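You operate a simulated robot arm through the tools that you are given. There is no shell and no other tool.

Carry out the task below with a simulated robot arm. There is one attempt and no reset: what you move stays moved.

JOB
Rethread the snapped grey yarn through the white discs, with the speed knob at slow.
Fine: set the yarn clip in the blue cup by the cone to catch the end, then in the cup on the grey post; disc lever open for it and shut again; the table's other dials, levers and buttons end as they began. Where these are worked on the way, their far stop is far enough and under half their travel is too little: disc lever.
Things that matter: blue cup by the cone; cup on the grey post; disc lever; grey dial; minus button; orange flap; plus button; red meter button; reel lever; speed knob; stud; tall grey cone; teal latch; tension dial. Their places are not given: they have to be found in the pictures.

It is judged by the outcome, as a careful person would: the job done as asked, and still so three seconds after it is handed in. It fails if anything else is knocked over, pushed out of place, dropped, spilled or broken.

ROBOT AND FRAMES
A 7-joint arm with a two-finger parallel gripper, fixed in place. Base frame: the origin is at the foot of the arm, x ahead of it, y to its left, z up. Readings come in m, degrees, newtons and seconds.
Its first joint turns from -149.0 to 149.0 degrees. Payload 3.5 kg.
Tool frame: the origin (TCP) lies between the finger pads and is the grasp point; the fingertips stand 0.023 m ahead of it; z points along the fingers, y is the line along which they close. The gripper opens to 0.094 m. The fingers are 0.038 m wide and 0.01 m thick; the gripper's body (0.054 by 0.096 m) begins 0.039 m behind the TCP.
Orientation is told as [roll, pitch, yaw] about the base's x, y, z axes, in that order, counted from this pose: with the fingers straight down and closing along the base's y, the tool's x points along the base's -x, its y along +y and its z along -z.

CONTROLS
- The arm moves only by the tool arm_command. Its argument "moves" is text: rows parted by semicolons, each of 7 numbers parted by spaces: the turn, a rotation vector about the tool's x, y, z in units of 180 degrees (1.0 is 180 degrees), then the shift along the tool's x, y, z in units of 400 mm (1.0 is 400 mm), then the finger opening in m, from 0 to 0.094. In form: wx wy wz dx dy dz fingers; .... A call has 1 to 20 rows; each row is the pose to reach, as a shift and turn from the pose commanded when the call began, along the tool's axes at that moment. A call with a number of a shift or a turn outside -1 to 1 is refused whole. Each row takes 0.2 s and may step no farther than 0.05 m and 8.6 degrees from the row before; otherwise, or with a gripper value out of range, the whole call is refused. A pose out of reach is approached as far as the arm can. The call stops where the force on the tool passes 40 N (or 10 N more than at its start, if that is more) or the arm is blocked; 0.2 s more then pass. The fingers move at their own pace (about 0.153 m/s each) and stop on an object; they squeeze with about 22 N. The grip force told is the motor's: it shows also when the fingers shut on nothing. Time passes only in rows, and 0.2 s behind the last, so rows that repeat a pose let the fingers close. The reply holds the time, the measured pose of the TCP, the force on the tool along the base axes, the opening and the grip force, in the units named above and with some noise, with the torque about the TCP (base axes, N m) and any sound that the robot's microphone picked up.
- Cameras (640 x 400 px; columns grow to the right, rows downward): "scene" is fixed at [0.3886, -0.6607, 1.4608]; the picture's right is [0.95, -0.32, 0.00], its down [-0.14, -0.40, -0.90] and it looks along [0.29, 0.86, -0.43] (base axes); focal length 344 px, centre (320, 200). "wrist" rides on the gripper at [0.087, 0.016, -0.074] in the tool frame; the picture's right is [-0.18, 0.98, 0.00], its down [-0.58, -0.11, -0.81] and it looks along [-0.79, -0.15, 0.59] (tool axes); focal length 243 px, centre (320, 200).
- capture(camera): a new picture of that camera. The clock stands still meanwhile.
- probe_pixels(camera, pixels): for up to 12 pixels [column, row] of the newest picture of that camera ("zoom" is the newest enlarged one), the place [x, y, z] in the base frame of the surface seen there, good to about 0.002 m, but the place of the scene camera against the robot may be out by one fixed shift of up to 0.025 m in any direction. The clock stands still meanwhile.
- close_up(camera, box): a new picture of the part [left, top, right, bottom] of that camera's present view, enlarged. The clock stands still meanwhile.
- job_done(): hands the job in; it is judged then, once.

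Unless the task says otherwise, let go and move clear before handing in.

The tools are called after "Emit:" as a command line: name --argument value ..., lists and objects as JSON in quotes. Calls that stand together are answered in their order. arm_command: Moves the arm, as the interface text tells. Its arguments: {"type":"object","properties":{"moves":{"type":"string"}},"required":["moves"]} The other tools are called the same way: capture (camera) takes a picture; probe_pixels (camera, pixels) gives the place of the surface under pixels of a picture; close_up (camera, box) takes an enlarged picture of a part of a camera's view; job_done () hands the job in.

At the start:

```text
time: 0.0
tcp_pos: [0.5773, 0.5662, 1.1384]
ee_rot: [0.0, 0.0, 0.0]
contact_force: [0.1, -0.2, 0.5]
moment: [-0.02, -0.01, -0.03]
width: 0.0936
grip_force: 0.1
```

scene: 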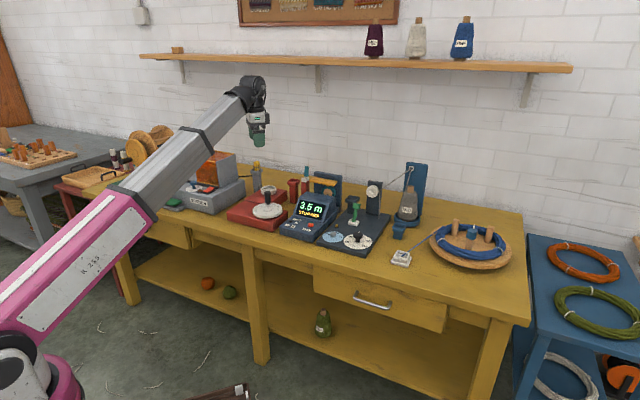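
wrist: 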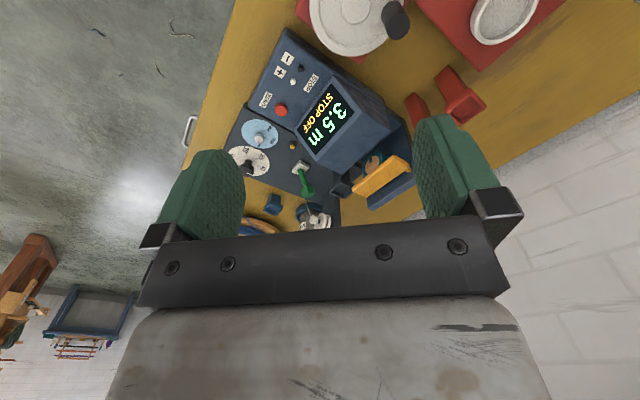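

The first pictures show the yellow bench with a meter box, a base with dials and discs, a blue post with the grey cone, and a reel. I'll enlarge the work area to find each part.

Emit:
close_up --camera "scene" --box '[270, 150, 450, 270]'

Emit:
close_up --camera "wrist" --box '[180, 20, 440, 240]'

```text
3.33 times, centred on (360, 210) of scene
```

zoom: 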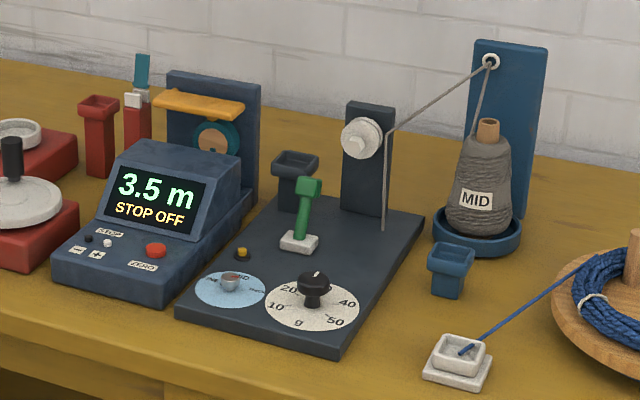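

```text
1.82 times, centred on (310, 130) of wrist
```

zoom: 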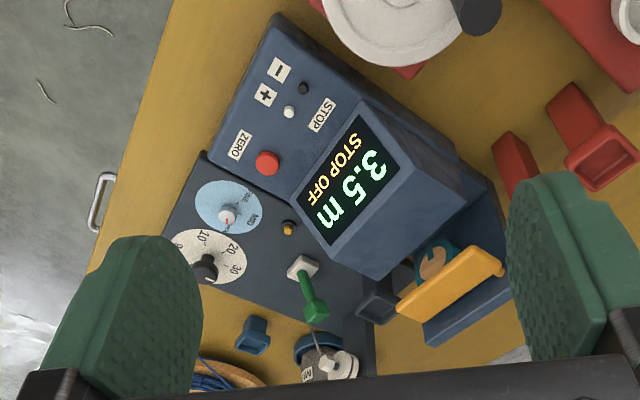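

The enlarged view shows the green lever, black tension knob, pale-blue dial and two red holders. I need finer views of each part to find the clip and the speed knob.

Emit:
close_up --camera "scene" --box '[285, 160, 345, 200]'

Emit:
close_up --camera "scene" --box '[315, 200, 387, 250]'

Emit:
close_up --camera "scene" --box '[345, 160, 435, 225]'

Emit:
close_up --camera "scene" --box '[150, 140, 300, 235]'

Emit:
close_up --camera "scene" --box '[380, 190, 530, 285]'

```text
10.00 times, centred on (315, 180) of scene
```

zoom: 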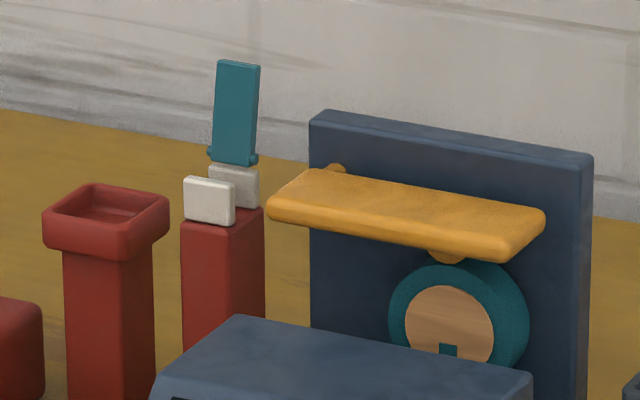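

```text
8.00 times, centred on (351, 225) of scene
```

zoom: 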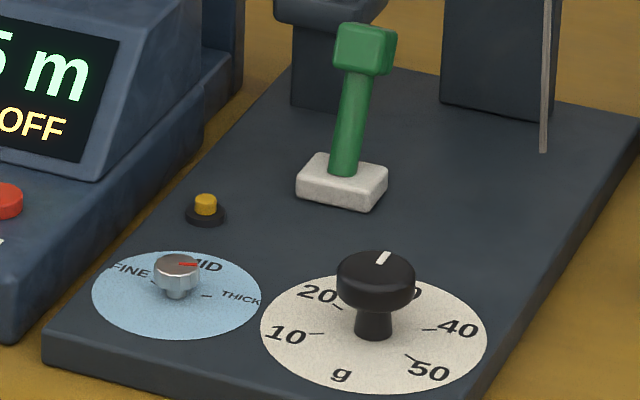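

```text
6.15 times, centred on (390, 192) of scene
```

zoom: 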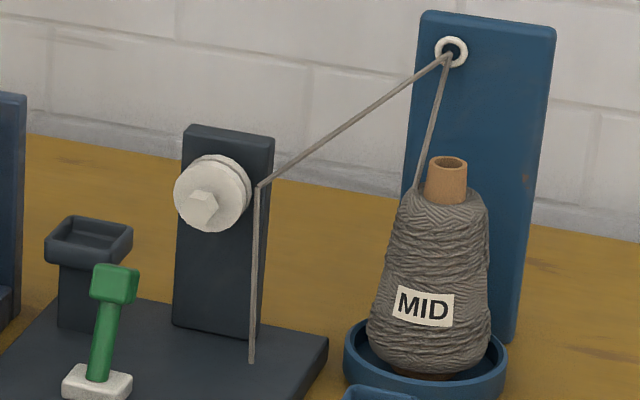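

```text
4.21 times, centred on (225, 188) of scene
```

zoom: 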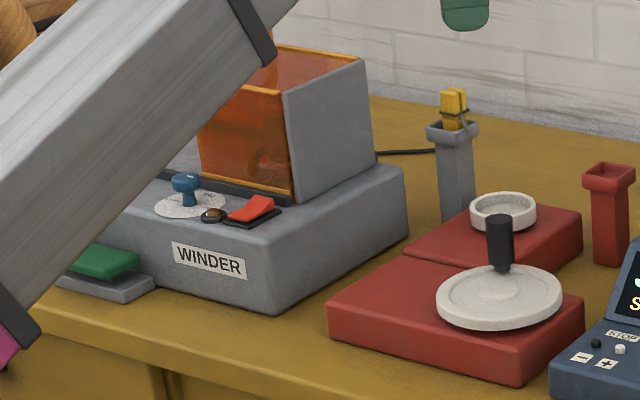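

```text
4.21 times, centred on (455, 238) of scene
```

zoom: 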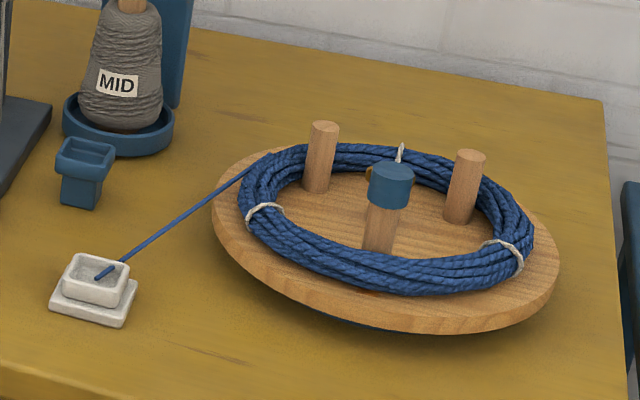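

The yellow clip seems to stand in the cup on a grey post near the winder, and the blue knob on the winder is probably the speed knob. I'll zoom in there and probe approximate places.

Emit:
close_up --camera "scene" --box '[240, 150, 280, 195]'

Emit:
close_up --camera "scene" --box '[165, 170, 245, 220]'

Emit:
close_up --camera "scene" --box '[225, 180, 305, 235]'

Emit:
close_up --camera "scene" --box '[275, 195, 345, 245]'

Emit:
probe_pixels --camera "scene" --pixels '[[257, 164], [256, 172], [194, 183], [194, 190], [353, 203], [353, 217], [357, 236], [337, 233], [398, 224], [374, 192], [352, 191], [341, 222]]'

```text
8.89 times, centred on (260, 172) of scene
```

zoom: 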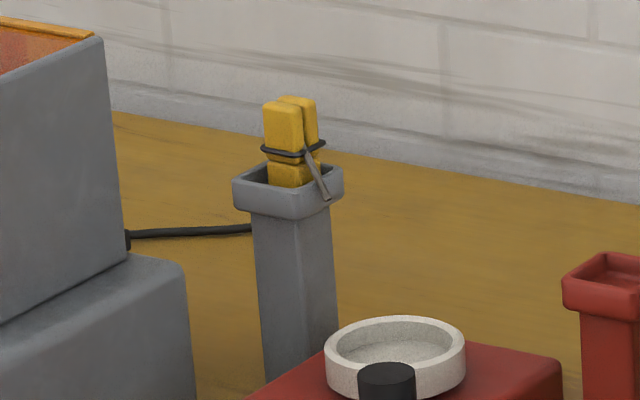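

```text
8.00 times, centred on (205, 195) of scene
```

zoom: 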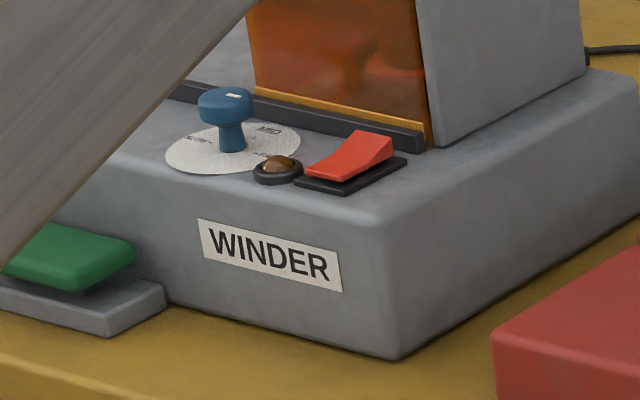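

```text
7.27 times, centred on (265, 208) of scene
```

zoom: 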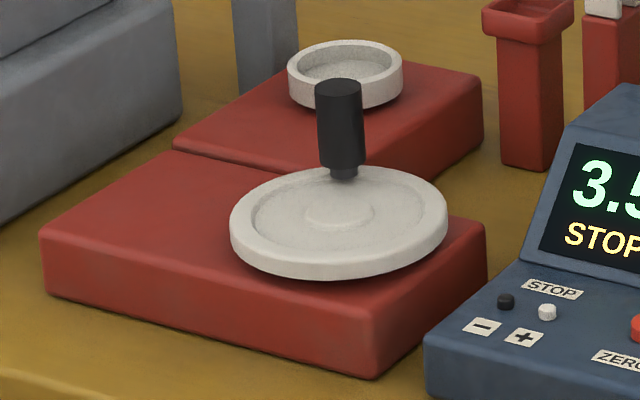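

```text
8.00 times, centred on (310, 220) of scene
```

zoom: 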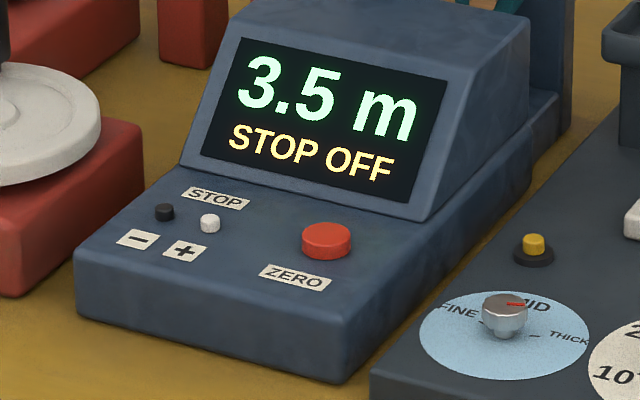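

```text
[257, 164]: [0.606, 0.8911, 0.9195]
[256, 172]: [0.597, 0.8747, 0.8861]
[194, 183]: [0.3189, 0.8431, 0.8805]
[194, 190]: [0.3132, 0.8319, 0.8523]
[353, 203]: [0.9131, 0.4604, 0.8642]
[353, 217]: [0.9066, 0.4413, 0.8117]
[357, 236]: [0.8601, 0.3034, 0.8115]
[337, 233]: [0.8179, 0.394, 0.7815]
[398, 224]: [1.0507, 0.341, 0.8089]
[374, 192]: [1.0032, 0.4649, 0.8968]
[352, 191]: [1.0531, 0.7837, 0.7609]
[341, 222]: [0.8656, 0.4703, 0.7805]
```

The clip (pixel 257,164) stands at about (0.61, 0.89, 0.92) and the speed knob (194,183) at about (0.32, 0.84, 0.88). Before moving I'll probe the other tall parts and the table height.

Emit:
capture --camera "scene"

Emit:
probe_pixels --camera "scene" --pixels '[[215, 153], [235, 160], [217, 190], [372, 191], [376, 182], [409, 168], [409, 190], [353, 220], [292, 183], [305, 170], [322, 180], [357, 260]]'

Emit:
probe_pixels --camera "scene" --pixels '[[352, 185], [348, 196], [357, 196], [270, 210], [266, 190], [268, 212], [308, 227], [295, 219], [300, 220], [400, 260], [420, 240], [300, 250]]'

```text
taken
```

scene: 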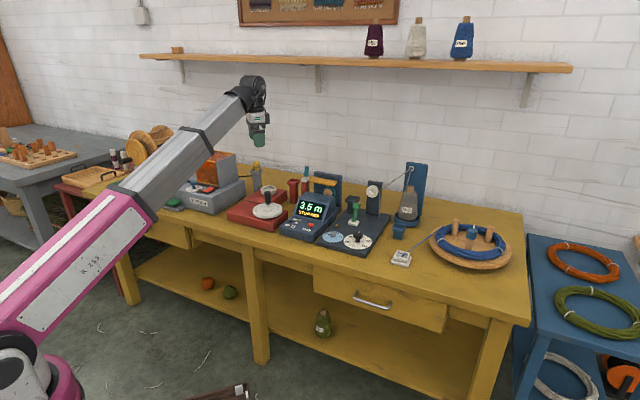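

```text
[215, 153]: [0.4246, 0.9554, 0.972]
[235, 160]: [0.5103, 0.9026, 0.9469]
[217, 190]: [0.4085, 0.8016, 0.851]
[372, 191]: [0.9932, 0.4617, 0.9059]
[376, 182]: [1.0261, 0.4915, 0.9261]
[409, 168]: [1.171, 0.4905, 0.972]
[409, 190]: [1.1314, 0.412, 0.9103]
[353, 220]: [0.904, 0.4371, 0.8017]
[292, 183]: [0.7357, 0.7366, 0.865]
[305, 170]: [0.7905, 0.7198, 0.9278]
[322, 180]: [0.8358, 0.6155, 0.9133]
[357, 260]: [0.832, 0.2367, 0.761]
```

```text
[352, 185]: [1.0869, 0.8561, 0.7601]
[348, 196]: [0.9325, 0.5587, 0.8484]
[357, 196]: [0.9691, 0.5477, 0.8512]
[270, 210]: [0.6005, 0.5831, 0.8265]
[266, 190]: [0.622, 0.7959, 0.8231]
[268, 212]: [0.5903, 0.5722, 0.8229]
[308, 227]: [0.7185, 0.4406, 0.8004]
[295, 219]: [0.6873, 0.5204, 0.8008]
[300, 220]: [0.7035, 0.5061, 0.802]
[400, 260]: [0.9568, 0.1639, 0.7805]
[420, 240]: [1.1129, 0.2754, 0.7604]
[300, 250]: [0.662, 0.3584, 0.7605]
```

The bench top is at about z 0.76 and everything on it lies below about z 0.98, so height 1.15 is clear. I'll swing the gripper over toward the winder with the wrist camera facing it.

Emit:
arm_command --moves "0 0 -0.0417 0.05 0.01 0 0.09; 0 0 -0.0833 0.12 0.02 0 0.09; 0 0 -0.125 0.19 0.03 0 0.09; 0 0 -0.1667 0.26 0.04 0 0.09; 0 0 -0.2083 0.33 0.05 0 0.09; 0 0 -0.25 0.4 0.06 0 0.09; 0 0 -0.2917 0.46 0.07 0 0.09; 0 0 -0.3333 0.5 0.08 0 0.09"

Emit:
capture --camera "wrist"

Emit:
capture --camera "scene"

```text
time: 1.1
tcp_pos: [0.4677, 0.5869, 1.1289]
ee_rot: [0.4, -0.7, 30.9]
contact_force: [-8.9, 13.8, -2.8]
moment: [-1.07, -1.05, -1.6]
width: 0.0901
grip_force: 0.2
out of reach, approached as far as the arm can: row 4, 5
stopped in row 5: the force on the tool passed its limit at 72 N (the readings are from after the stop); the commanded pose is now the measured one
```

```text
taken
```

wrist: 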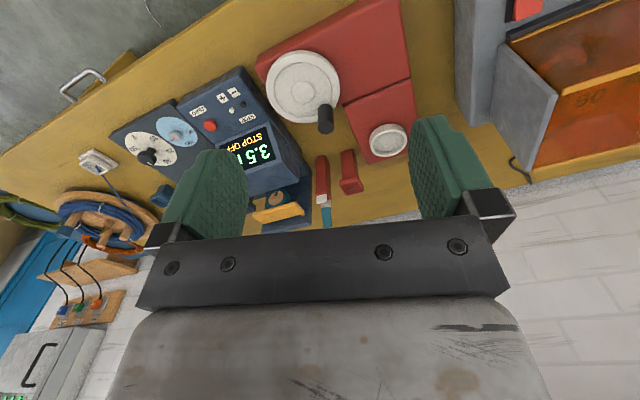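

```text
taken
```

scene: 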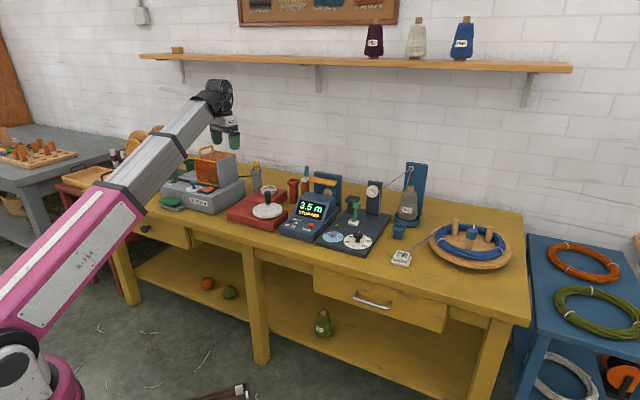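

The arm stopped at (0.468, 0.587, 1.129) at yaw 31 with 72 N, and the reply says rows 4 and 5 were out of reach, so it was likely a wrist limit rather than anything on the bench. I'll move outward and lower, where the wrist has more room, without turning.

Emit:
arm_command --moves "0 0 0 -0.035 0.022 0.05 0.09; 0 0 0 -0.07 0.045 0.1 0.09; 0 0 0 -0.105 0.067 0.15 0.09; 0 0 0 -0.141 0.09 0.2 0.09"

Emit:
capture --camera "wrist"

```text
time: 2.1
tcp_pos: [0.4989, 0.6471, 1.0505]
ee_rot: [0.4, -0.7, 31.1]
contact_force: [-0.8, -0.1, -0.9]
moment: [0.0, 0.01, 0.0]
width: 0.0899
grip_force: 0.1
```

```text
taken
```

wrist: 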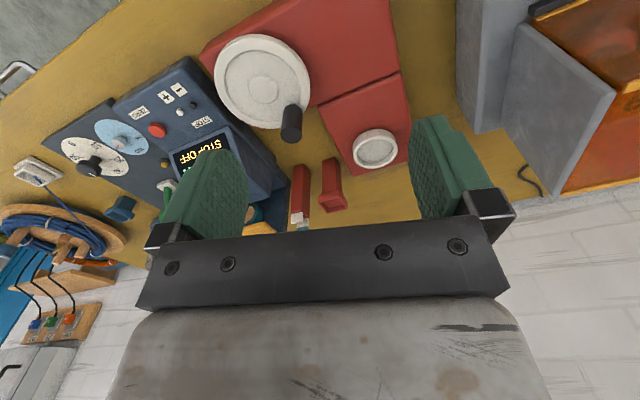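

That pose is free of force (below 1 N). I'll try turning the yaw further here to bring the winder and grey post into the wrist view.

Emit:
arm_command --moves "0 0 -0.04 0 0 0 0.09; 0 0 -0.08 0 0 0 0.09; 0 0 -0.12 0 0 0 0.09; 0 0 -0.16 0 0 0 0.09"

Emit:
capture --camera "wrist"

```text
time: 3.1
tcp_pos: [0.4979, 0.6471, 1.0501]
ee_rot: [0.0, -0.8, 59.9]
contact_force: [-0.2, -0.4, 0.6]
moment: [0.01, 0.01, 0.0]
width: 0.09
grip_force: 0.1
```

```text
taken
```

wrist: 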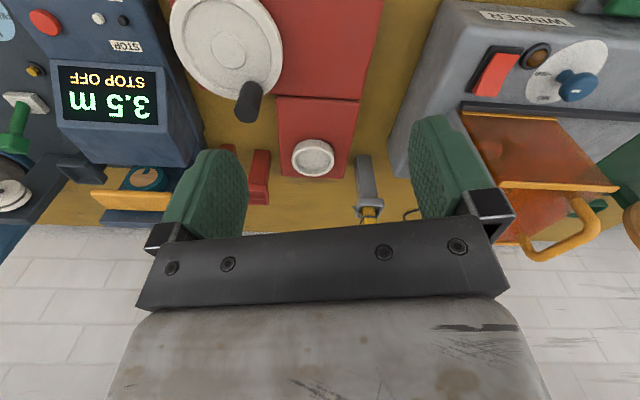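

The wrist view now shows the speed knob at (575,85) and the grey post with the clip at (370,195). I'll enlarge both and probe them with the wrist camera for true positions.

Emit:
close_up --camera "wrist" --box '[460, 10, 640, 122]'

Emit:
close_up --camera "wrist" --box '[330, 140, 430, 230]'

Emit:
capture --camera "wrist"

Emit:
probe_pixels --camera "wrist" --pixels '[[576, 85], [560, 75], [545, 62], [570, 70], [370, 213], [365, 211], [375, 205], [360, 205], [368, 165], [312, 157], [250, 100], [46, 22]]'

Emit:
probe_pixels --camera "scene" --pixels '[[270, 187], [268, 200], [316, 224], [194, 183], [257, 164], [256, 176]]'

```text
3.56 times, centred on (550, 66) of wrist
```

zoom: 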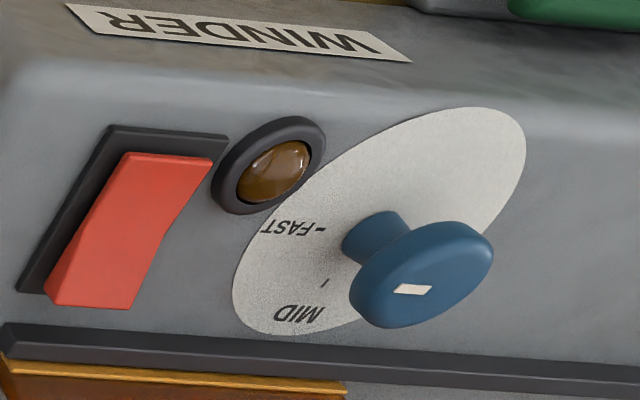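

```text
4.44 times, centred on (380, 185) of wrist
```

zoom: 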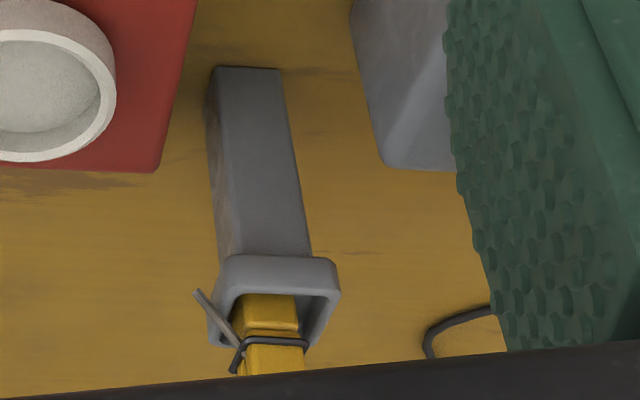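

```text
taken
```

wrist: 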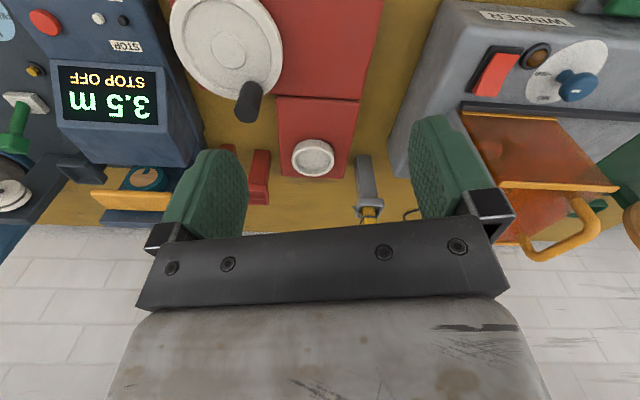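

```text
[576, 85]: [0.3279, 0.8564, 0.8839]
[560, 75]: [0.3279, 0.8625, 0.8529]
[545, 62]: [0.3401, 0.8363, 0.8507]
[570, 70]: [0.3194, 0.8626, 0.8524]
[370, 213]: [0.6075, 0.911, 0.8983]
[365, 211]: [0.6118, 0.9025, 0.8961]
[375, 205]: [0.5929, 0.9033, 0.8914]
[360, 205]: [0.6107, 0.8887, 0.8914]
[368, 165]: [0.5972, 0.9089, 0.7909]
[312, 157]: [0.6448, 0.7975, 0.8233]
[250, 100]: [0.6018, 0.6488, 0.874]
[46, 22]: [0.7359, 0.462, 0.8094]
```

```text
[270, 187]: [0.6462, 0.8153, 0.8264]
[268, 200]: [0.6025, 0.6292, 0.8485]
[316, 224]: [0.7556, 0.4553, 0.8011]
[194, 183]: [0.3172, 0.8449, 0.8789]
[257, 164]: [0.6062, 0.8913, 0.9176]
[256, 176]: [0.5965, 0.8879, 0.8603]
```

The white mark on the blue knob points to MID; SLOW is on the far side hidden behind the knob. I'll probe the dial ticks and the hood face to learn the clearances around the knob.

Emit:
close_up --camera "wrist" --box '[440, 20, 640, 145]'

Emit:
probe_pixels --camera "zoom" --pixels '[[360, 175], [358, 219], [342, 225], [325, 178], [310, 258], [500, 290], [300, 300], [505, 150], [415, 100], [275, 250], [435, 210], [395, 222]]'

Emit:
probe_pixels --camera "wrist" --pixels '[[470, 112], [560, 122], [615, 188], [530, 185], [590, 135], [505, 68], [537, 55], [607, 45], [460, 60], [405, 165], [440, 100], [520, 100]]'

```text
3.20 times, centred on (540, 82) of wrist
```

zoom: 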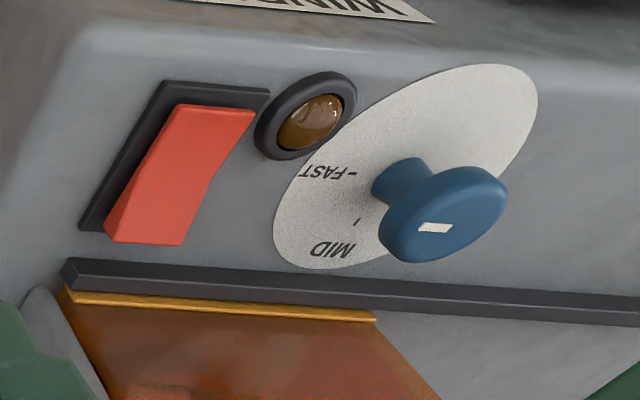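

```text
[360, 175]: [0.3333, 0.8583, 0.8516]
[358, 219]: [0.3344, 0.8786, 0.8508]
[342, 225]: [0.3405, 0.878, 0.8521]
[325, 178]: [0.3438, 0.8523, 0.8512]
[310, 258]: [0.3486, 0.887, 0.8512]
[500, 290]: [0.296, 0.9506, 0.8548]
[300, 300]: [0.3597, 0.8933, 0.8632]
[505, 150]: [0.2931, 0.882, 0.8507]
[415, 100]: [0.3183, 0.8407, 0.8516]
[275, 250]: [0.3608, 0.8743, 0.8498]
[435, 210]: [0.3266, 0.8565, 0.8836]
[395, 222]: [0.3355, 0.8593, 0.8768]
```

```text
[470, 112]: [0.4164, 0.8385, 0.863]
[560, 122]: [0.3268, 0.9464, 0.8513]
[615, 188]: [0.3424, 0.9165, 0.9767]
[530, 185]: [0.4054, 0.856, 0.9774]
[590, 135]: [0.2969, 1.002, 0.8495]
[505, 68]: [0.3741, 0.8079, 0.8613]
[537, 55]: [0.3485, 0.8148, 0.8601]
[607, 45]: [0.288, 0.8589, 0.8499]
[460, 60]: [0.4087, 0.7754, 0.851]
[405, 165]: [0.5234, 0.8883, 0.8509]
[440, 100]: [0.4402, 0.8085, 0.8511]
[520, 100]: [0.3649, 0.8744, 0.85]
```

The dial sits at about (0.322, 0.866) with its surface at z 0.851. The knob top is at 0.884 and the hood face is about 50 mm behind it. I'll move above the knob to see it straight on and get its centre and the SLOW tick.

Emit:
probe_pixels --camera "wrist" --pixels '[[570, 245], [600, 220], [530, 240], [500, 60], [630, 210]]'

Emit:
arm_command --moves "0 0 0.009 -0.0316 0.0819 0 0.09; 0 0 0.018 -0.0632 0.1638 0 0.09; 0 0 0.027 -0.0948 0.2456 0 0.09; 0 0 0.036 -0.1264 0.3275 0 0.09; 0 0 0.045 -0.158 0.4094 0 0.09; 0 0 0.054 -0.1896 0.4913 0 0.09; 0 0 0.063 -0.2212 0.5731 0 0.09; 0 0 0.0717 -0.2528 0.655 0 0.09"

Emit:
capture --camera "wrist"

```text
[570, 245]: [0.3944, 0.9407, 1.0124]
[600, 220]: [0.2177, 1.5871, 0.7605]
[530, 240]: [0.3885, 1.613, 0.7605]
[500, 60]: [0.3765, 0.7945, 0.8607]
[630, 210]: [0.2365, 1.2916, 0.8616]
```

```text
time: 4.9
tcp_pos: [0.322, 0.8666, 1.0522]
ee_rot: [0.3, -0.9, 46.8]
contact_force: [0.1, -0.2, -0.3]
moment: [0.03, 0.02, 0.01]
width: 0.0901
grip_force: 0.2
```

```text
taken
```

wrist: 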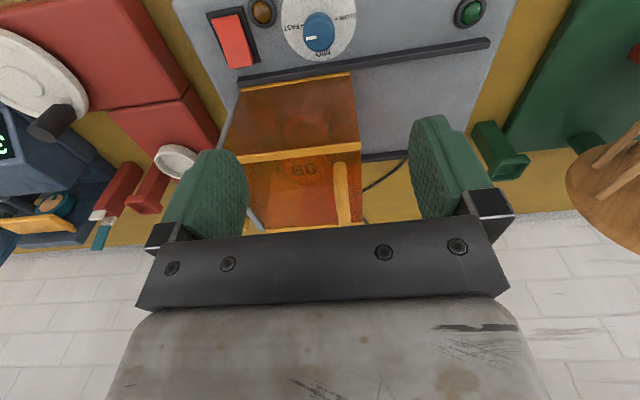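

I'm right above the knob, which shows at (318,33). I'll enlarge it to read the mark and ticks.

Emit:
close_up --camera "wrist" --box '[270, 0, 370, 65]'

Emit:
probe_pixels --camera "wrist" --pixels '[[318, 33], [311, 38], [282, 25], [355, 22], [318, 61], [262, 12], [470, 12], [355, 85], [240, 95], [340, 195], [240, 45], [318, 50]]'

```text
6.15 times, centred on (320, 32) of wrist
```

zoom: 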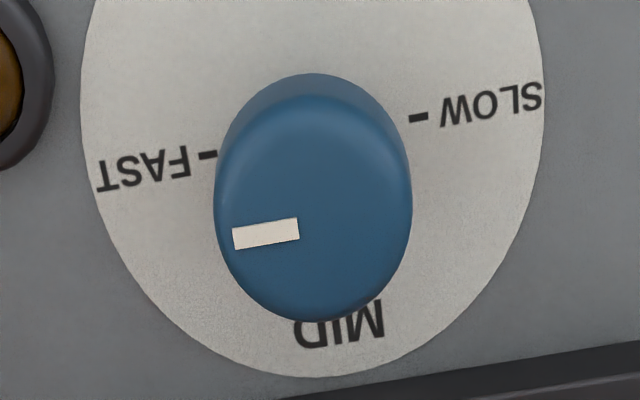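

```text
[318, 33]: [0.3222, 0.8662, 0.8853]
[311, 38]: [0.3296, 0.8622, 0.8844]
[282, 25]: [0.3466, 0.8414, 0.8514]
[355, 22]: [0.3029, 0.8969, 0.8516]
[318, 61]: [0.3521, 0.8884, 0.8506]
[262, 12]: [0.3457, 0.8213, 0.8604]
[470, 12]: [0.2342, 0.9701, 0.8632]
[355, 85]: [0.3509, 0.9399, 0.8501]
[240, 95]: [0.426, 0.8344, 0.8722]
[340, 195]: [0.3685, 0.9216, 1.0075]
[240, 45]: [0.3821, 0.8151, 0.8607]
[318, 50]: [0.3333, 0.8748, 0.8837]
```

The mark points at FAST (zoom 265,233), and SLOW is on the opposite side, 180° counter-clockwise from above by way of MID. The knob is about 28 mm wide, centred at (0.322, 0.8665). I'll go down around it with the fingers open, to turn it in several strokes that keep clear of the hood.

Emit:
arm_command --moves "0 0 0.044 0 0 0.08 0.055; 0 0 0.088 0 0 0.17 0.055; 0 0 0.132 0 0 0.26 0.055; 0 0 0.132 0 0 0.34 0.055; 0 0 0.132 0 0 0.418 0.055; 0 0 0.132 0 0 0.418 0.055"

Emit:
capture --camera "wrist"

Emit:
capture --camera "scene"

```text
time: 5.9
tcp_pos: [0.3222, 0.8692, 0.925]
ee_rot: [0.9, -1.2, 23.0]
contact_force: [-5.5, -4.7, 16.3]
moment: [0.71, -0.82, -0.03]
width: 0.0549
grip_force: 0.0
stopped in row 5: the force on the tool passed its limit at 59 N (the readings are from after the stop); the commanded pose is now the measured one
```

```text
taken
```

wrist: 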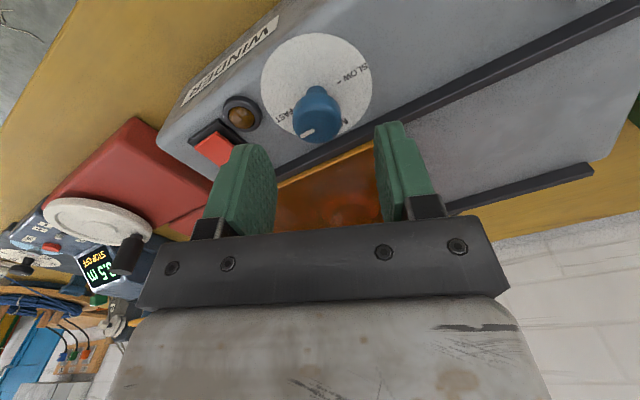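

```text
taken
```

scene: 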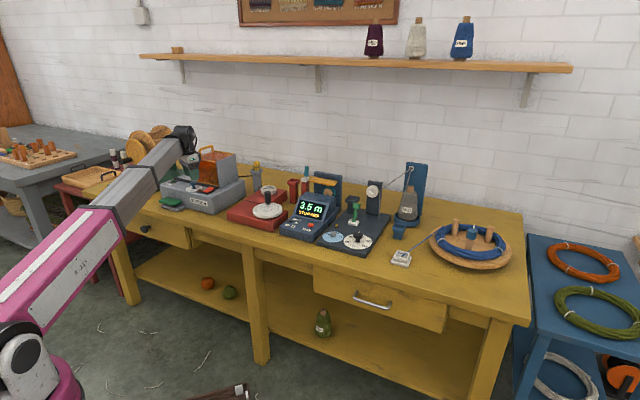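

The gripper body touched the hood's front lip at z 0.925, so a straight-down grip doesn't fit. I'll rise and tilt the tool 25° so the body leans away from the hood, and check that the hood is undisturbed.

Emit:
arm_command --moves "0 0 0 0 0 -0.08 0.055; 0 0 0 0 0 -0.16 0.055; 0 -0.046 0 0 0 -0.16 0.055; 0 -0.0926 0 0 0 -0.16 0.055; 0 -0.1389 0 0 0 -0.16 0.055"

Emit:
capture --camera "wrist"

Emit:
close_up --camera "scene" --box '[150, 120, 290, 220]'

```text
time: 7.1
tcp_pos: [0.3219, 0.8683, 0.9872]
ee_rot: [0.8, -26.2, 22.6]
contact_force: [0.2, 0.0, -0.1]
moment: [0.02, 0.01, -0.01]
width: 0.0551
grip_force: 0.1
```

```text
taken
```

wrist: 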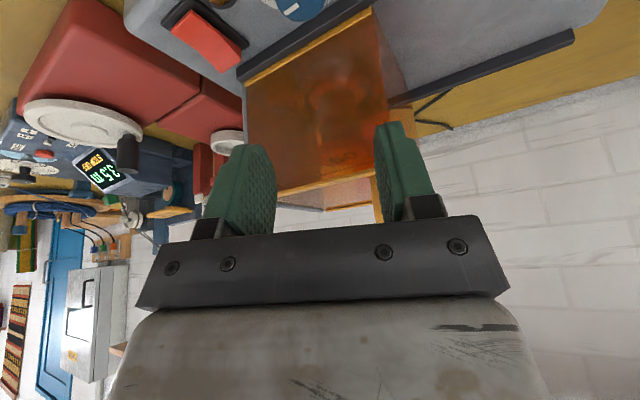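

```text
4.00 times, centred on (220, 170) of scene
```

zoom: 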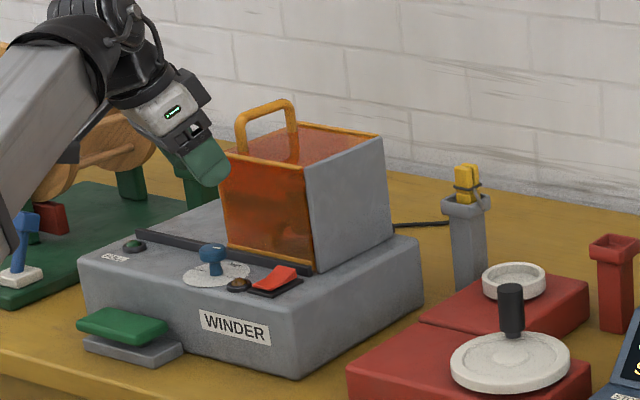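

The tilt leaves plenty of room and the hood looks undisturbed. I'll lower the open fingers straight down around the knob.

Emit:
arm_command --moves "0 0 0 0.0368 -0.0015 0.074 0.055; 0 0 0 0.0737 -0.003 0.148 0.055; 0 0 0 0.0921 -0.0037 0.185 0.055; 0 0 0 0.1105 -0.0045 0.222 0.055; 0 0 0 0.1105 -0.0045 0.222 0.055"

Emit:
capture --camera "wrist"

Emit:
close_up --camera "scene" --box '[160, 140, 260, 215]'

```text
time: 8.3
tcp_pos: [0.3215, 0.8686, 0.8894]
ee_rot: [0.8, -26.0, 22.6]
contact_force: [-0.5, -0.6, 0.8]
moment: [0.01, -0.02, -0.01]
width: 0.0548
grip_force: 0.0
```

```text
taken
```

wrist: 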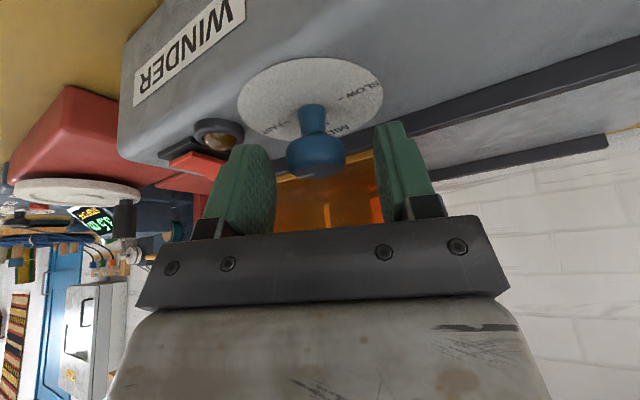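

```text
5.33 times, centred on (210, 178) of scene
```

zoom: 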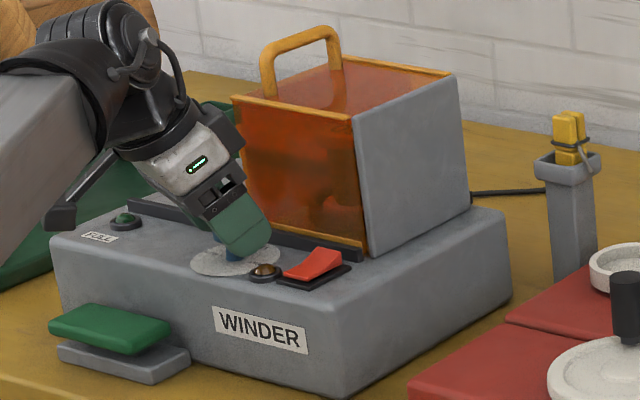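

The knob head at (315,155) sits between the fingers with no contact force. I'll close on it and check the width.

Emit:
arm_command --moves "0 0 0 0 -0.003 0 0.03; 0 0 0 0 -0.003 0 0.0; 0 0 0 0 -0.003 0 0.0"

```text
time: 9.1
tcp_pos: [0.3212, 0.8663, 0.8889]
ee_rot: [0.8, -26.0, 22.6]
contact_force: [-0.5, -5.7, -0.9]
moment: [-0.12, -0.08, -0.04]
width: 0.0282
grip_force: 44.7
```

It's gripped at 28.2 mm with little side force. I'll turn it 60° counter-clockwise about the vertical.

Emit:
arm_command --moves "-0.02069 0.0006 -0.04244 0 0 0 0; -0.04138 0.0012 -0.08488 0 0 0 0; -0.06207 0.0018 -0.12732 0 0 0 0; -0.08276 0.0024 -0.16976 0 0 0 0; -0.10345 0.003 -0.2122 0 0 0 0; -0.12414 0.0036 -0.25464 0 0 0 0; -0.14483 0.0042 -0.29708 0 0 0 0; -0.14483 0.0042 -0.29708 0 0 0 0"

Emit:
capture --camera "wrist"

```text
time: 10.9
tcp_pos: [0.3222, 0.8665, 0.8889]
ee_rot: [0.7, -26.2, 82.3]
contact_force: [15.2, -3.3, 16.4]
moment: [0.55, -0.35, -0.06]
width: 0.0283
grip_force: 45.8
```

```text
taken
```

wrist: 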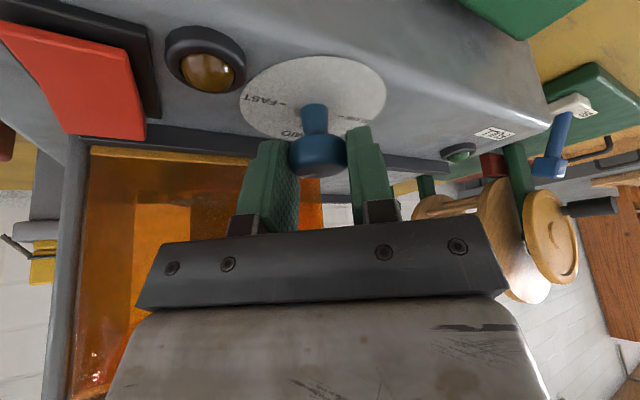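

The wrist turned to yaw 82 with the grip holding at 28.3 mm. I'll open, turn back, and lift a little to check how far the mark moved.

Emit:
arm_command --moves "0 0 0 0 0 0 0.055; 0 0 0 0 0 0 0.055; 0.02069 -0.0006 0.04244 0 0 0 0.055; 0.04138 -0.0012 0.08488 0 0 0 0.055; 0.06207 -0.0018 0.12732 0 0 0 0.055; 0.08276 -0.0024 0.16976 0 0 0 0.055; 0.10345 -0.003 0.2122 0 0 0 0.055; 0.12414 -0.0036 0.25464 0 0 0 0.055; 0.14483 -0.0042 0.29708 0 0 0 0.055; 0.14483 -0.0042 0.29708 0 0 0 0.055"

Emit:
capture --camera "wrist"

Emit:
close_up --camera "scene" --box '[175, 170, 235, 205]'

```text
time: 13.1
tcp_pos: [0.3206, 0.8654, 0.8874]
ee_rot: [0.8, -26.1, 22.4]
contact_force: [0.2, 0.2, -0.1]
moment: [0.07, -0.02, -0.02]
width: 0.0549
grip_force: 0.0
```

```text
taken
```

wrist: 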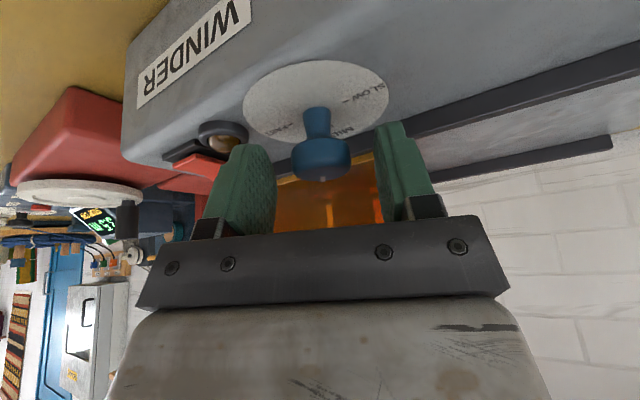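

```text
10.67 times, centred on (205, 188) of scene
```

zoom: 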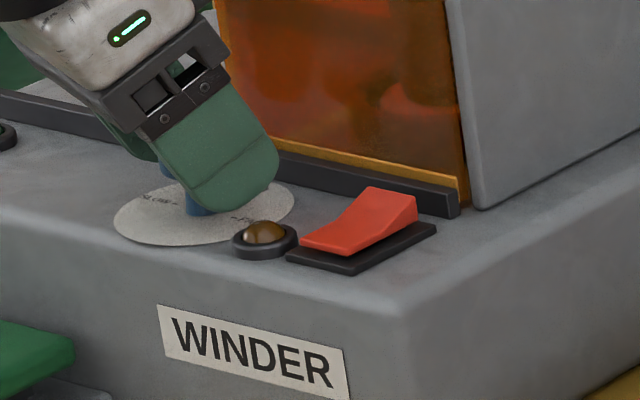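

The mark isn't visible from here, but the grip didn't slip in width. I'll make a second 60° stroke, then lift for a look.

Emit:
arm_command --moves "0 0 0 -0.0056 0.0009 -0.0014 0.03; 0 0 0 -0.0056 0.0009 -0.0014 0; 0 0 0 -0.0056 0.0009 -0.0014 0; -0.02069 0.0006 -0.04244 -0.0056 0.0009 -0.0014 0; -0.04138 0.0012 -0.08488 -0.0056 0.0009 -0.0014 0; -0.06207 0.0018 -0.12732 -0.0056 0.0009 -0.0014 0; -0.08276 0.0024 -0.16976 -0.0056 0.0009 -0.0014 0; -0.10345 0.003 -0.2122 -0.0056 0.0009 -0.0014 0; -0.12414 0.0036 -0.25464 -0.0056 0.0009 -0.0014 0; -0.14483 0.0042 -0.29708 -0.0056 0.0009 -0.0014 0; -0.14483 0.0042 -0.29708 -0.0056 0.0009 -0.0014 0; -0.14483 0.0042 -0.29708 -0.0056 0.0009 -0.0014 0.055; -0.14483 0.0042 -0.29708 -0.0056 0.0009 -0.0014 0.055"

```text
time: 15.9
tcp_pos: [0.323, 0.8679, 0.888]
ee_rot: [0.8, -26.1, 82.2]
contact_force: [-1.0, -0.8, 1.2]
moment: [-0.01, -0.01, -0.03]
width: 0.055
grip_force: 0.1
```

Second stroke done and released. I'll lift and draw back so the wrist camera can see the top of the knob.

Emit:
arm_command --moves "0 0 0 -0.0495 0 -0.101 0.055; 0 0 0 -0.043 0 -0.2016 0.055; 0 0 0 0.0247 0 -0.29 0.055; 0 0 0 0.0247 0 -0.29 0.055"

Emit:
capture --camera "wrist"

```text
time: 16.9
tcp_pos: [0.3177, 0.8084, 0.9883]
ee_rot: [0.7, -26.0, 82.3]
contact_force: [0.3, -0.7, -0.7]
moment: [-0.03, 0.0, 0.02]
width: 0.055
grip_force: 0.1
```

```text
taken
```

wrist: 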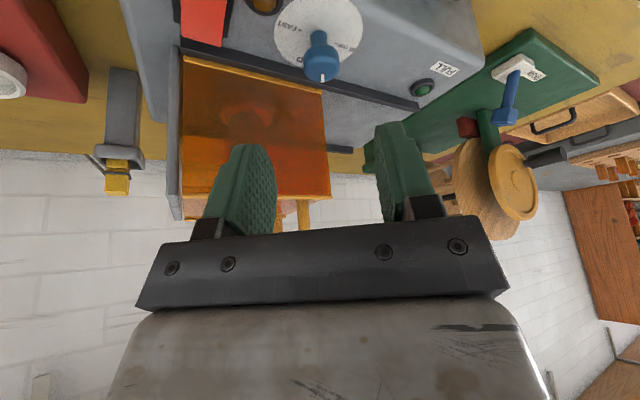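

Emit:
close_up --camera "wrist" --box '[260, 0, 388, 80]'

Emit:
close_up --camera "scene" --box '[165, 165, 245, 215]'

```text
5.00 times, centred on (324, 40) of wrist
```

zoom: 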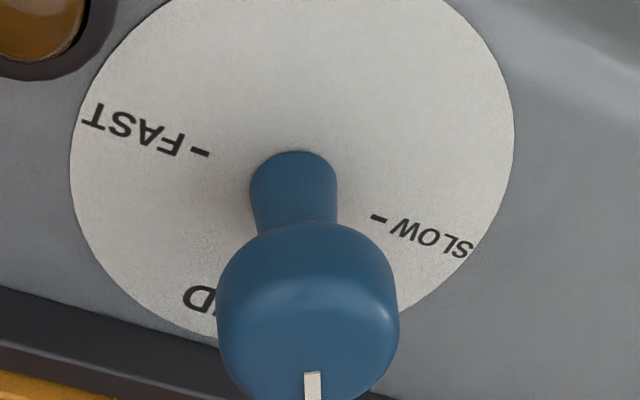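

```text
8.00 times, centred on (205, 190) of scene
```

zoom: 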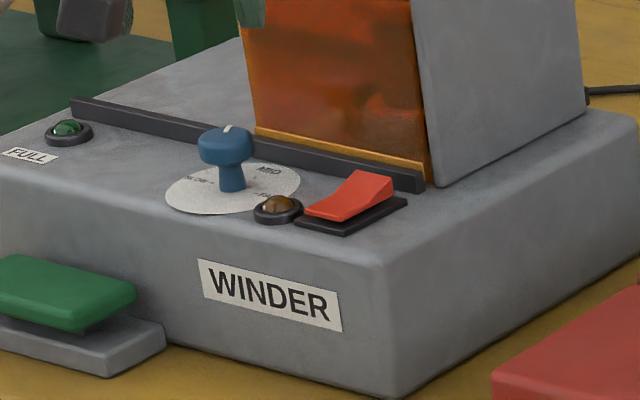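

The mark now points backward, near MID and past it (zoom 312,385), so the knob has turned about 115–120°. I'll probe the ticks and mark for the exact remaining angle.

Emit:
capture --camera "wrist"

Emit:
close_up --camera "wrist" --box '[260, 20, 388, 100]'

Emit:
probe_pixels --camera "zoom" --pixels '[[200, 53], [378, 117], [313, 280], [313, 300], [306, 250], [290, 260], [325, 260], [312, 295]]'

```text
taken
```

wrist: 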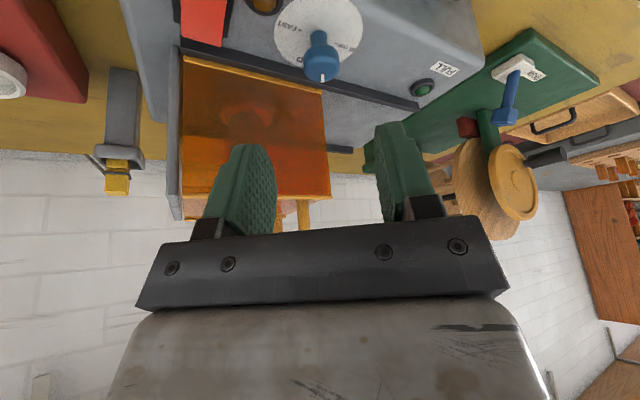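

```text
5.00 times, centred on (324, 60) of wrist
```

zoom: 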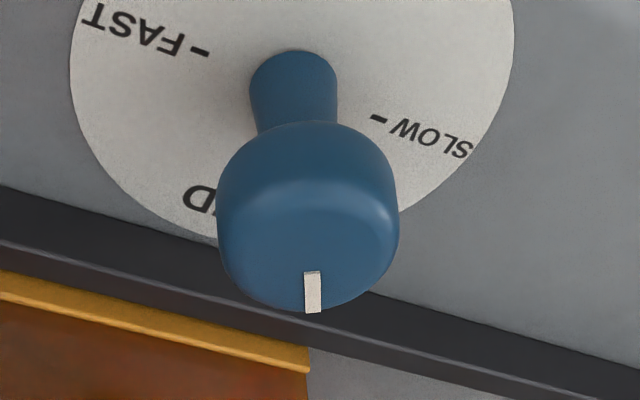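

```text
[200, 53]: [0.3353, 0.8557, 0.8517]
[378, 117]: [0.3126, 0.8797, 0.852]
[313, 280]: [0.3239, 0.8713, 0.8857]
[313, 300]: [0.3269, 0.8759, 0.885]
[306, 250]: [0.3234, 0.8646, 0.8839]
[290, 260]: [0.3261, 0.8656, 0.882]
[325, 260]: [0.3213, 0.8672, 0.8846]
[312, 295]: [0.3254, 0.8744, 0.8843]
```

The mark points to about 75° and the SLOW tick lies at about 135°, so roughly 60° remain. I'll go back around the knob at the start angle of the stroke.

Emit:
arm_command --moves "0.02069 -0.0006 0.04244 -0.019 0.001 0.0092 0.055; 0.04138 -0.0012 0.08488 -0.038 0.002 0.0185 0.055; 0.06207 -0.0018 0.12732 -0.057 0.003 0.0277 0.055; 0.08276 -0.0024 0.16976 -0.076 0.004 0.037 0.055; 0.10345 -0.003 0.2122 -0.095 0.005 0.0462 0.055; 0.12414 -0.0036 0.25464 -0.114 0.006 0.0555 0.055; 0.14483 -0.0042 0.29708 -0.1326 0.0065 0.0647 0.055; 0.14483 -0.0042 0.29708 -0.0942 0.0065 0.1433 0.055; 0.14483 -0.0042 0.29708 -0.0558 0.0065 0.222 0.055; 0.14483 -0.0042 0.29708 -0.0229 0.0065 0.2894 0.055; 0.14483 -0.0042 0.29708 -0.0229 0.0065 0.2894 0.055"

Emit:
capture --camera "wrist"

```text
time: 19.3
tcp_pos: [0.319, 0.8666, 0.8889]
ee_rot: [0.8, -26.1, 22.6]
contact_force: [-0.9, 0.3, -0.3]
moment: [0.0, -0.01, 0.02]
width: 0.0549
grip_force: 0.2
```

```text
taken
```

wrist: 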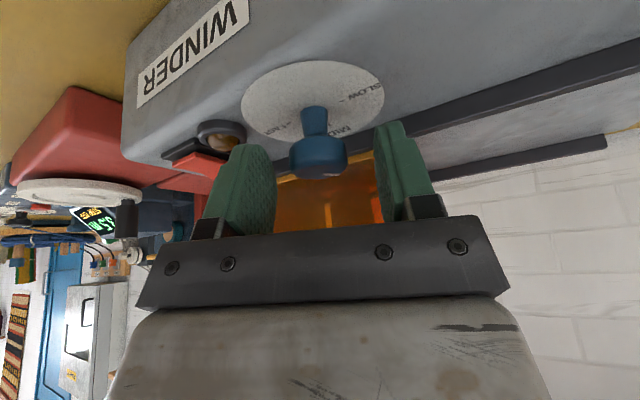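

The knob is between the fingers again. I'll close and make the third 60° stroke, then release.

Emit:
arm_command --moves "0 0 0 -0.0088 -0.003 0.0043 0.03; 0 0 0 -0.0088 -0.003 0.0043 0; 0 0 0 -0.0088 -0.003 0.0043 0; -0.02069 0.0006 -0.04244 -0.0088 -0.003 0.0043 0; -0.04138 0.0012 -0.08488 -0.0088 -0.003 0.0043 0; -0.06207 0.0018 -0.12732 -0.0088 -0.003 0.0043 0; -0.08276 0.0024 -0.16976 -0.0088 -0.003 0.0043 0; -0.10345 0.003 -0.2122 -0.0088 -0.003 0.0043 0; -0.12414 0.0036 -0.25464 -0.0088 -0.003 0.0043 0; -0.14483 0.0042 -0.29708 -0.0088 -0.003 0.0043 0; -0.14483 0.0042 -0.29708 -0.0088 -0.003 0.0043 0"

Emit:
capture --camera "wrist"

```text
time: 21.7
tcp_pos: [0.3247, 0.869, 0.8898]
ee_rot: [0.7, -26.0, 82.2]
contact_force: [-26.1, 1.4, -5.1]
moment: [-0.13, 0.49, -0.02]
width: 0.0283
grip_force: 45.3
```

```text
taken
```

wrist: 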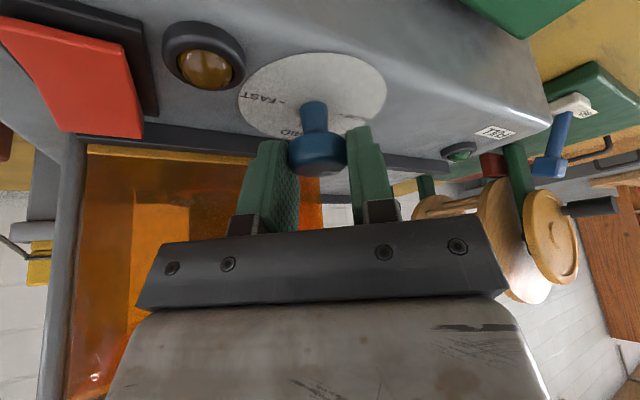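

The stroke finished with a 26 N sideways load from a small centring offset. I'll release and lift back for a look at the mark.

Emit:
arm_command --moves "0 0 0 0 0 0 0.055; 0 0 0 0 0 0 0.055; 0 0 0 -0.0495 0 -0.101 0.055; 0 0 0 -0.043 0 -0.2016 0.055; 0 0 0 0.0247 0 -0.29 0.055; 0 0 0 0.0247 0 -0.29 0.055"

Emit:
close_up --camera "wrist" --box '[260, 20, 388, 100]'

Emit:
close_up --camera "scene" --box '[165, 165, 245, 215]'

```text
time: 23.1
tcp_pos: [0.3177, 0.8081, 0.991]
ee_rot: [0.8, -25.9, 82.2]
contact_force: [0.2, -0.1, -0.8]
moment: [0.01, 0.01, -0.03]
width: 0.0555
grip_force: 0.2
```

```text
5.00 times, centred on (324, 60) of wrist
```

zoom: 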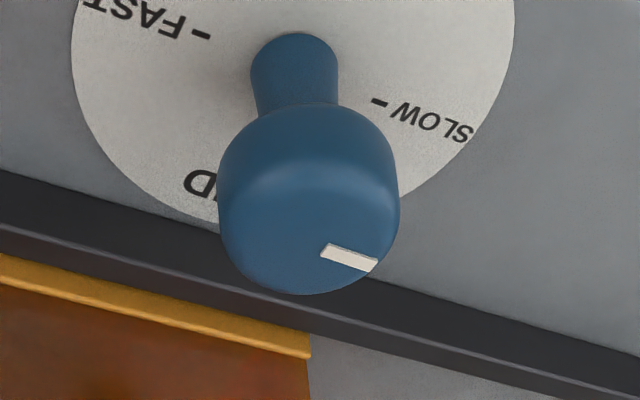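

```text
8.00 times, centred on (205, 190) of scene
```

zoom: 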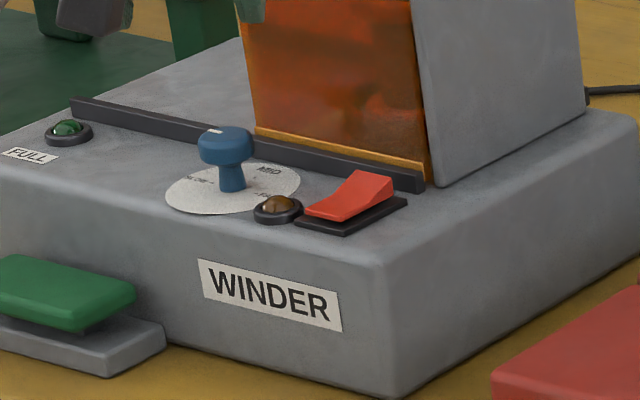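

The mark now nearly lines up with SLOW but looks several degrees short (mark slope about 15° against tick slope 21° in the zoom). I'll probe the mark and ticks for an exact figure.

Emit:
close_up --camera "wrist" --box '[292, 30, 356, 70]'

Emit:
probe_pixels --camera "zoom" --pixels '[[335, 412], [320, 395], [330, 390], [430, 398]]'

Emit:
close_up --camera "wrist" --box '[284, 20, 364, 80]'

Emit:
probe_pixels --camera "zoom" --pixels '[[110, 45], [132, 53], [418, 160], [438, 170], [332, 387], [352, 395], [372, 402], [400, 410], [412, 413], [290, 380], [420, 365], [200, 365]]'

```text
10.00 times, centred on (324, 50) of wrist
```

zoom: 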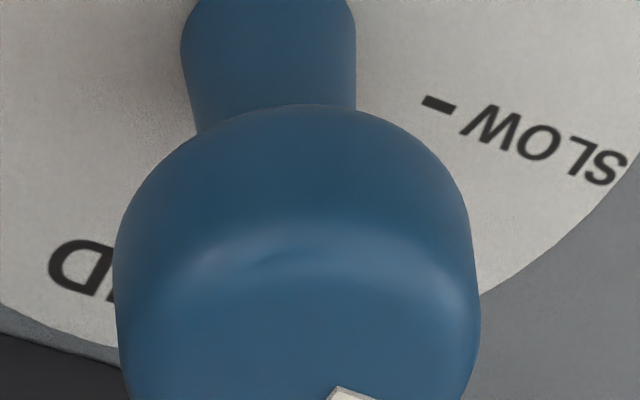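

```text
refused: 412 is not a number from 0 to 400
```

```text
6.67 times, centred on (324, 50) of wrist
```

zoom: 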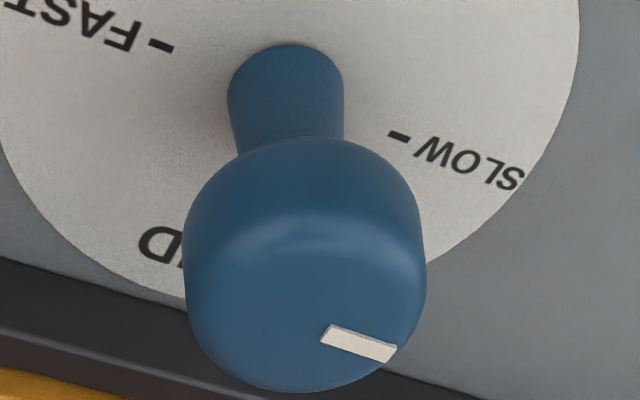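

```text
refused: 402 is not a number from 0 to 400
```

Emit:
probe_pixels --camera "zoom" --pixels '[[162, 45], [399, 137], [330, 336], [345, 340], [360, 344], [375, 348], [392, 352], [408, 137], [153, 42]]'

```text
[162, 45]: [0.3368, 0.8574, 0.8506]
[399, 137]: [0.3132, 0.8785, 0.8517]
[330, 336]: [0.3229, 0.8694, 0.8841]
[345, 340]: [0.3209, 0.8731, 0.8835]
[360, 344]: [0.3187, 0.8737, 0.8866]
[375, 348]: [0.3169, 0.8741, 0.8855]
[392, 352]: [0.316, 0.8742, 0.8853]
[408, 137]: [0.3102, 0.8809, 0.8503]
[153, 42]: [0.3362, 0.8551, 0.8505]
```

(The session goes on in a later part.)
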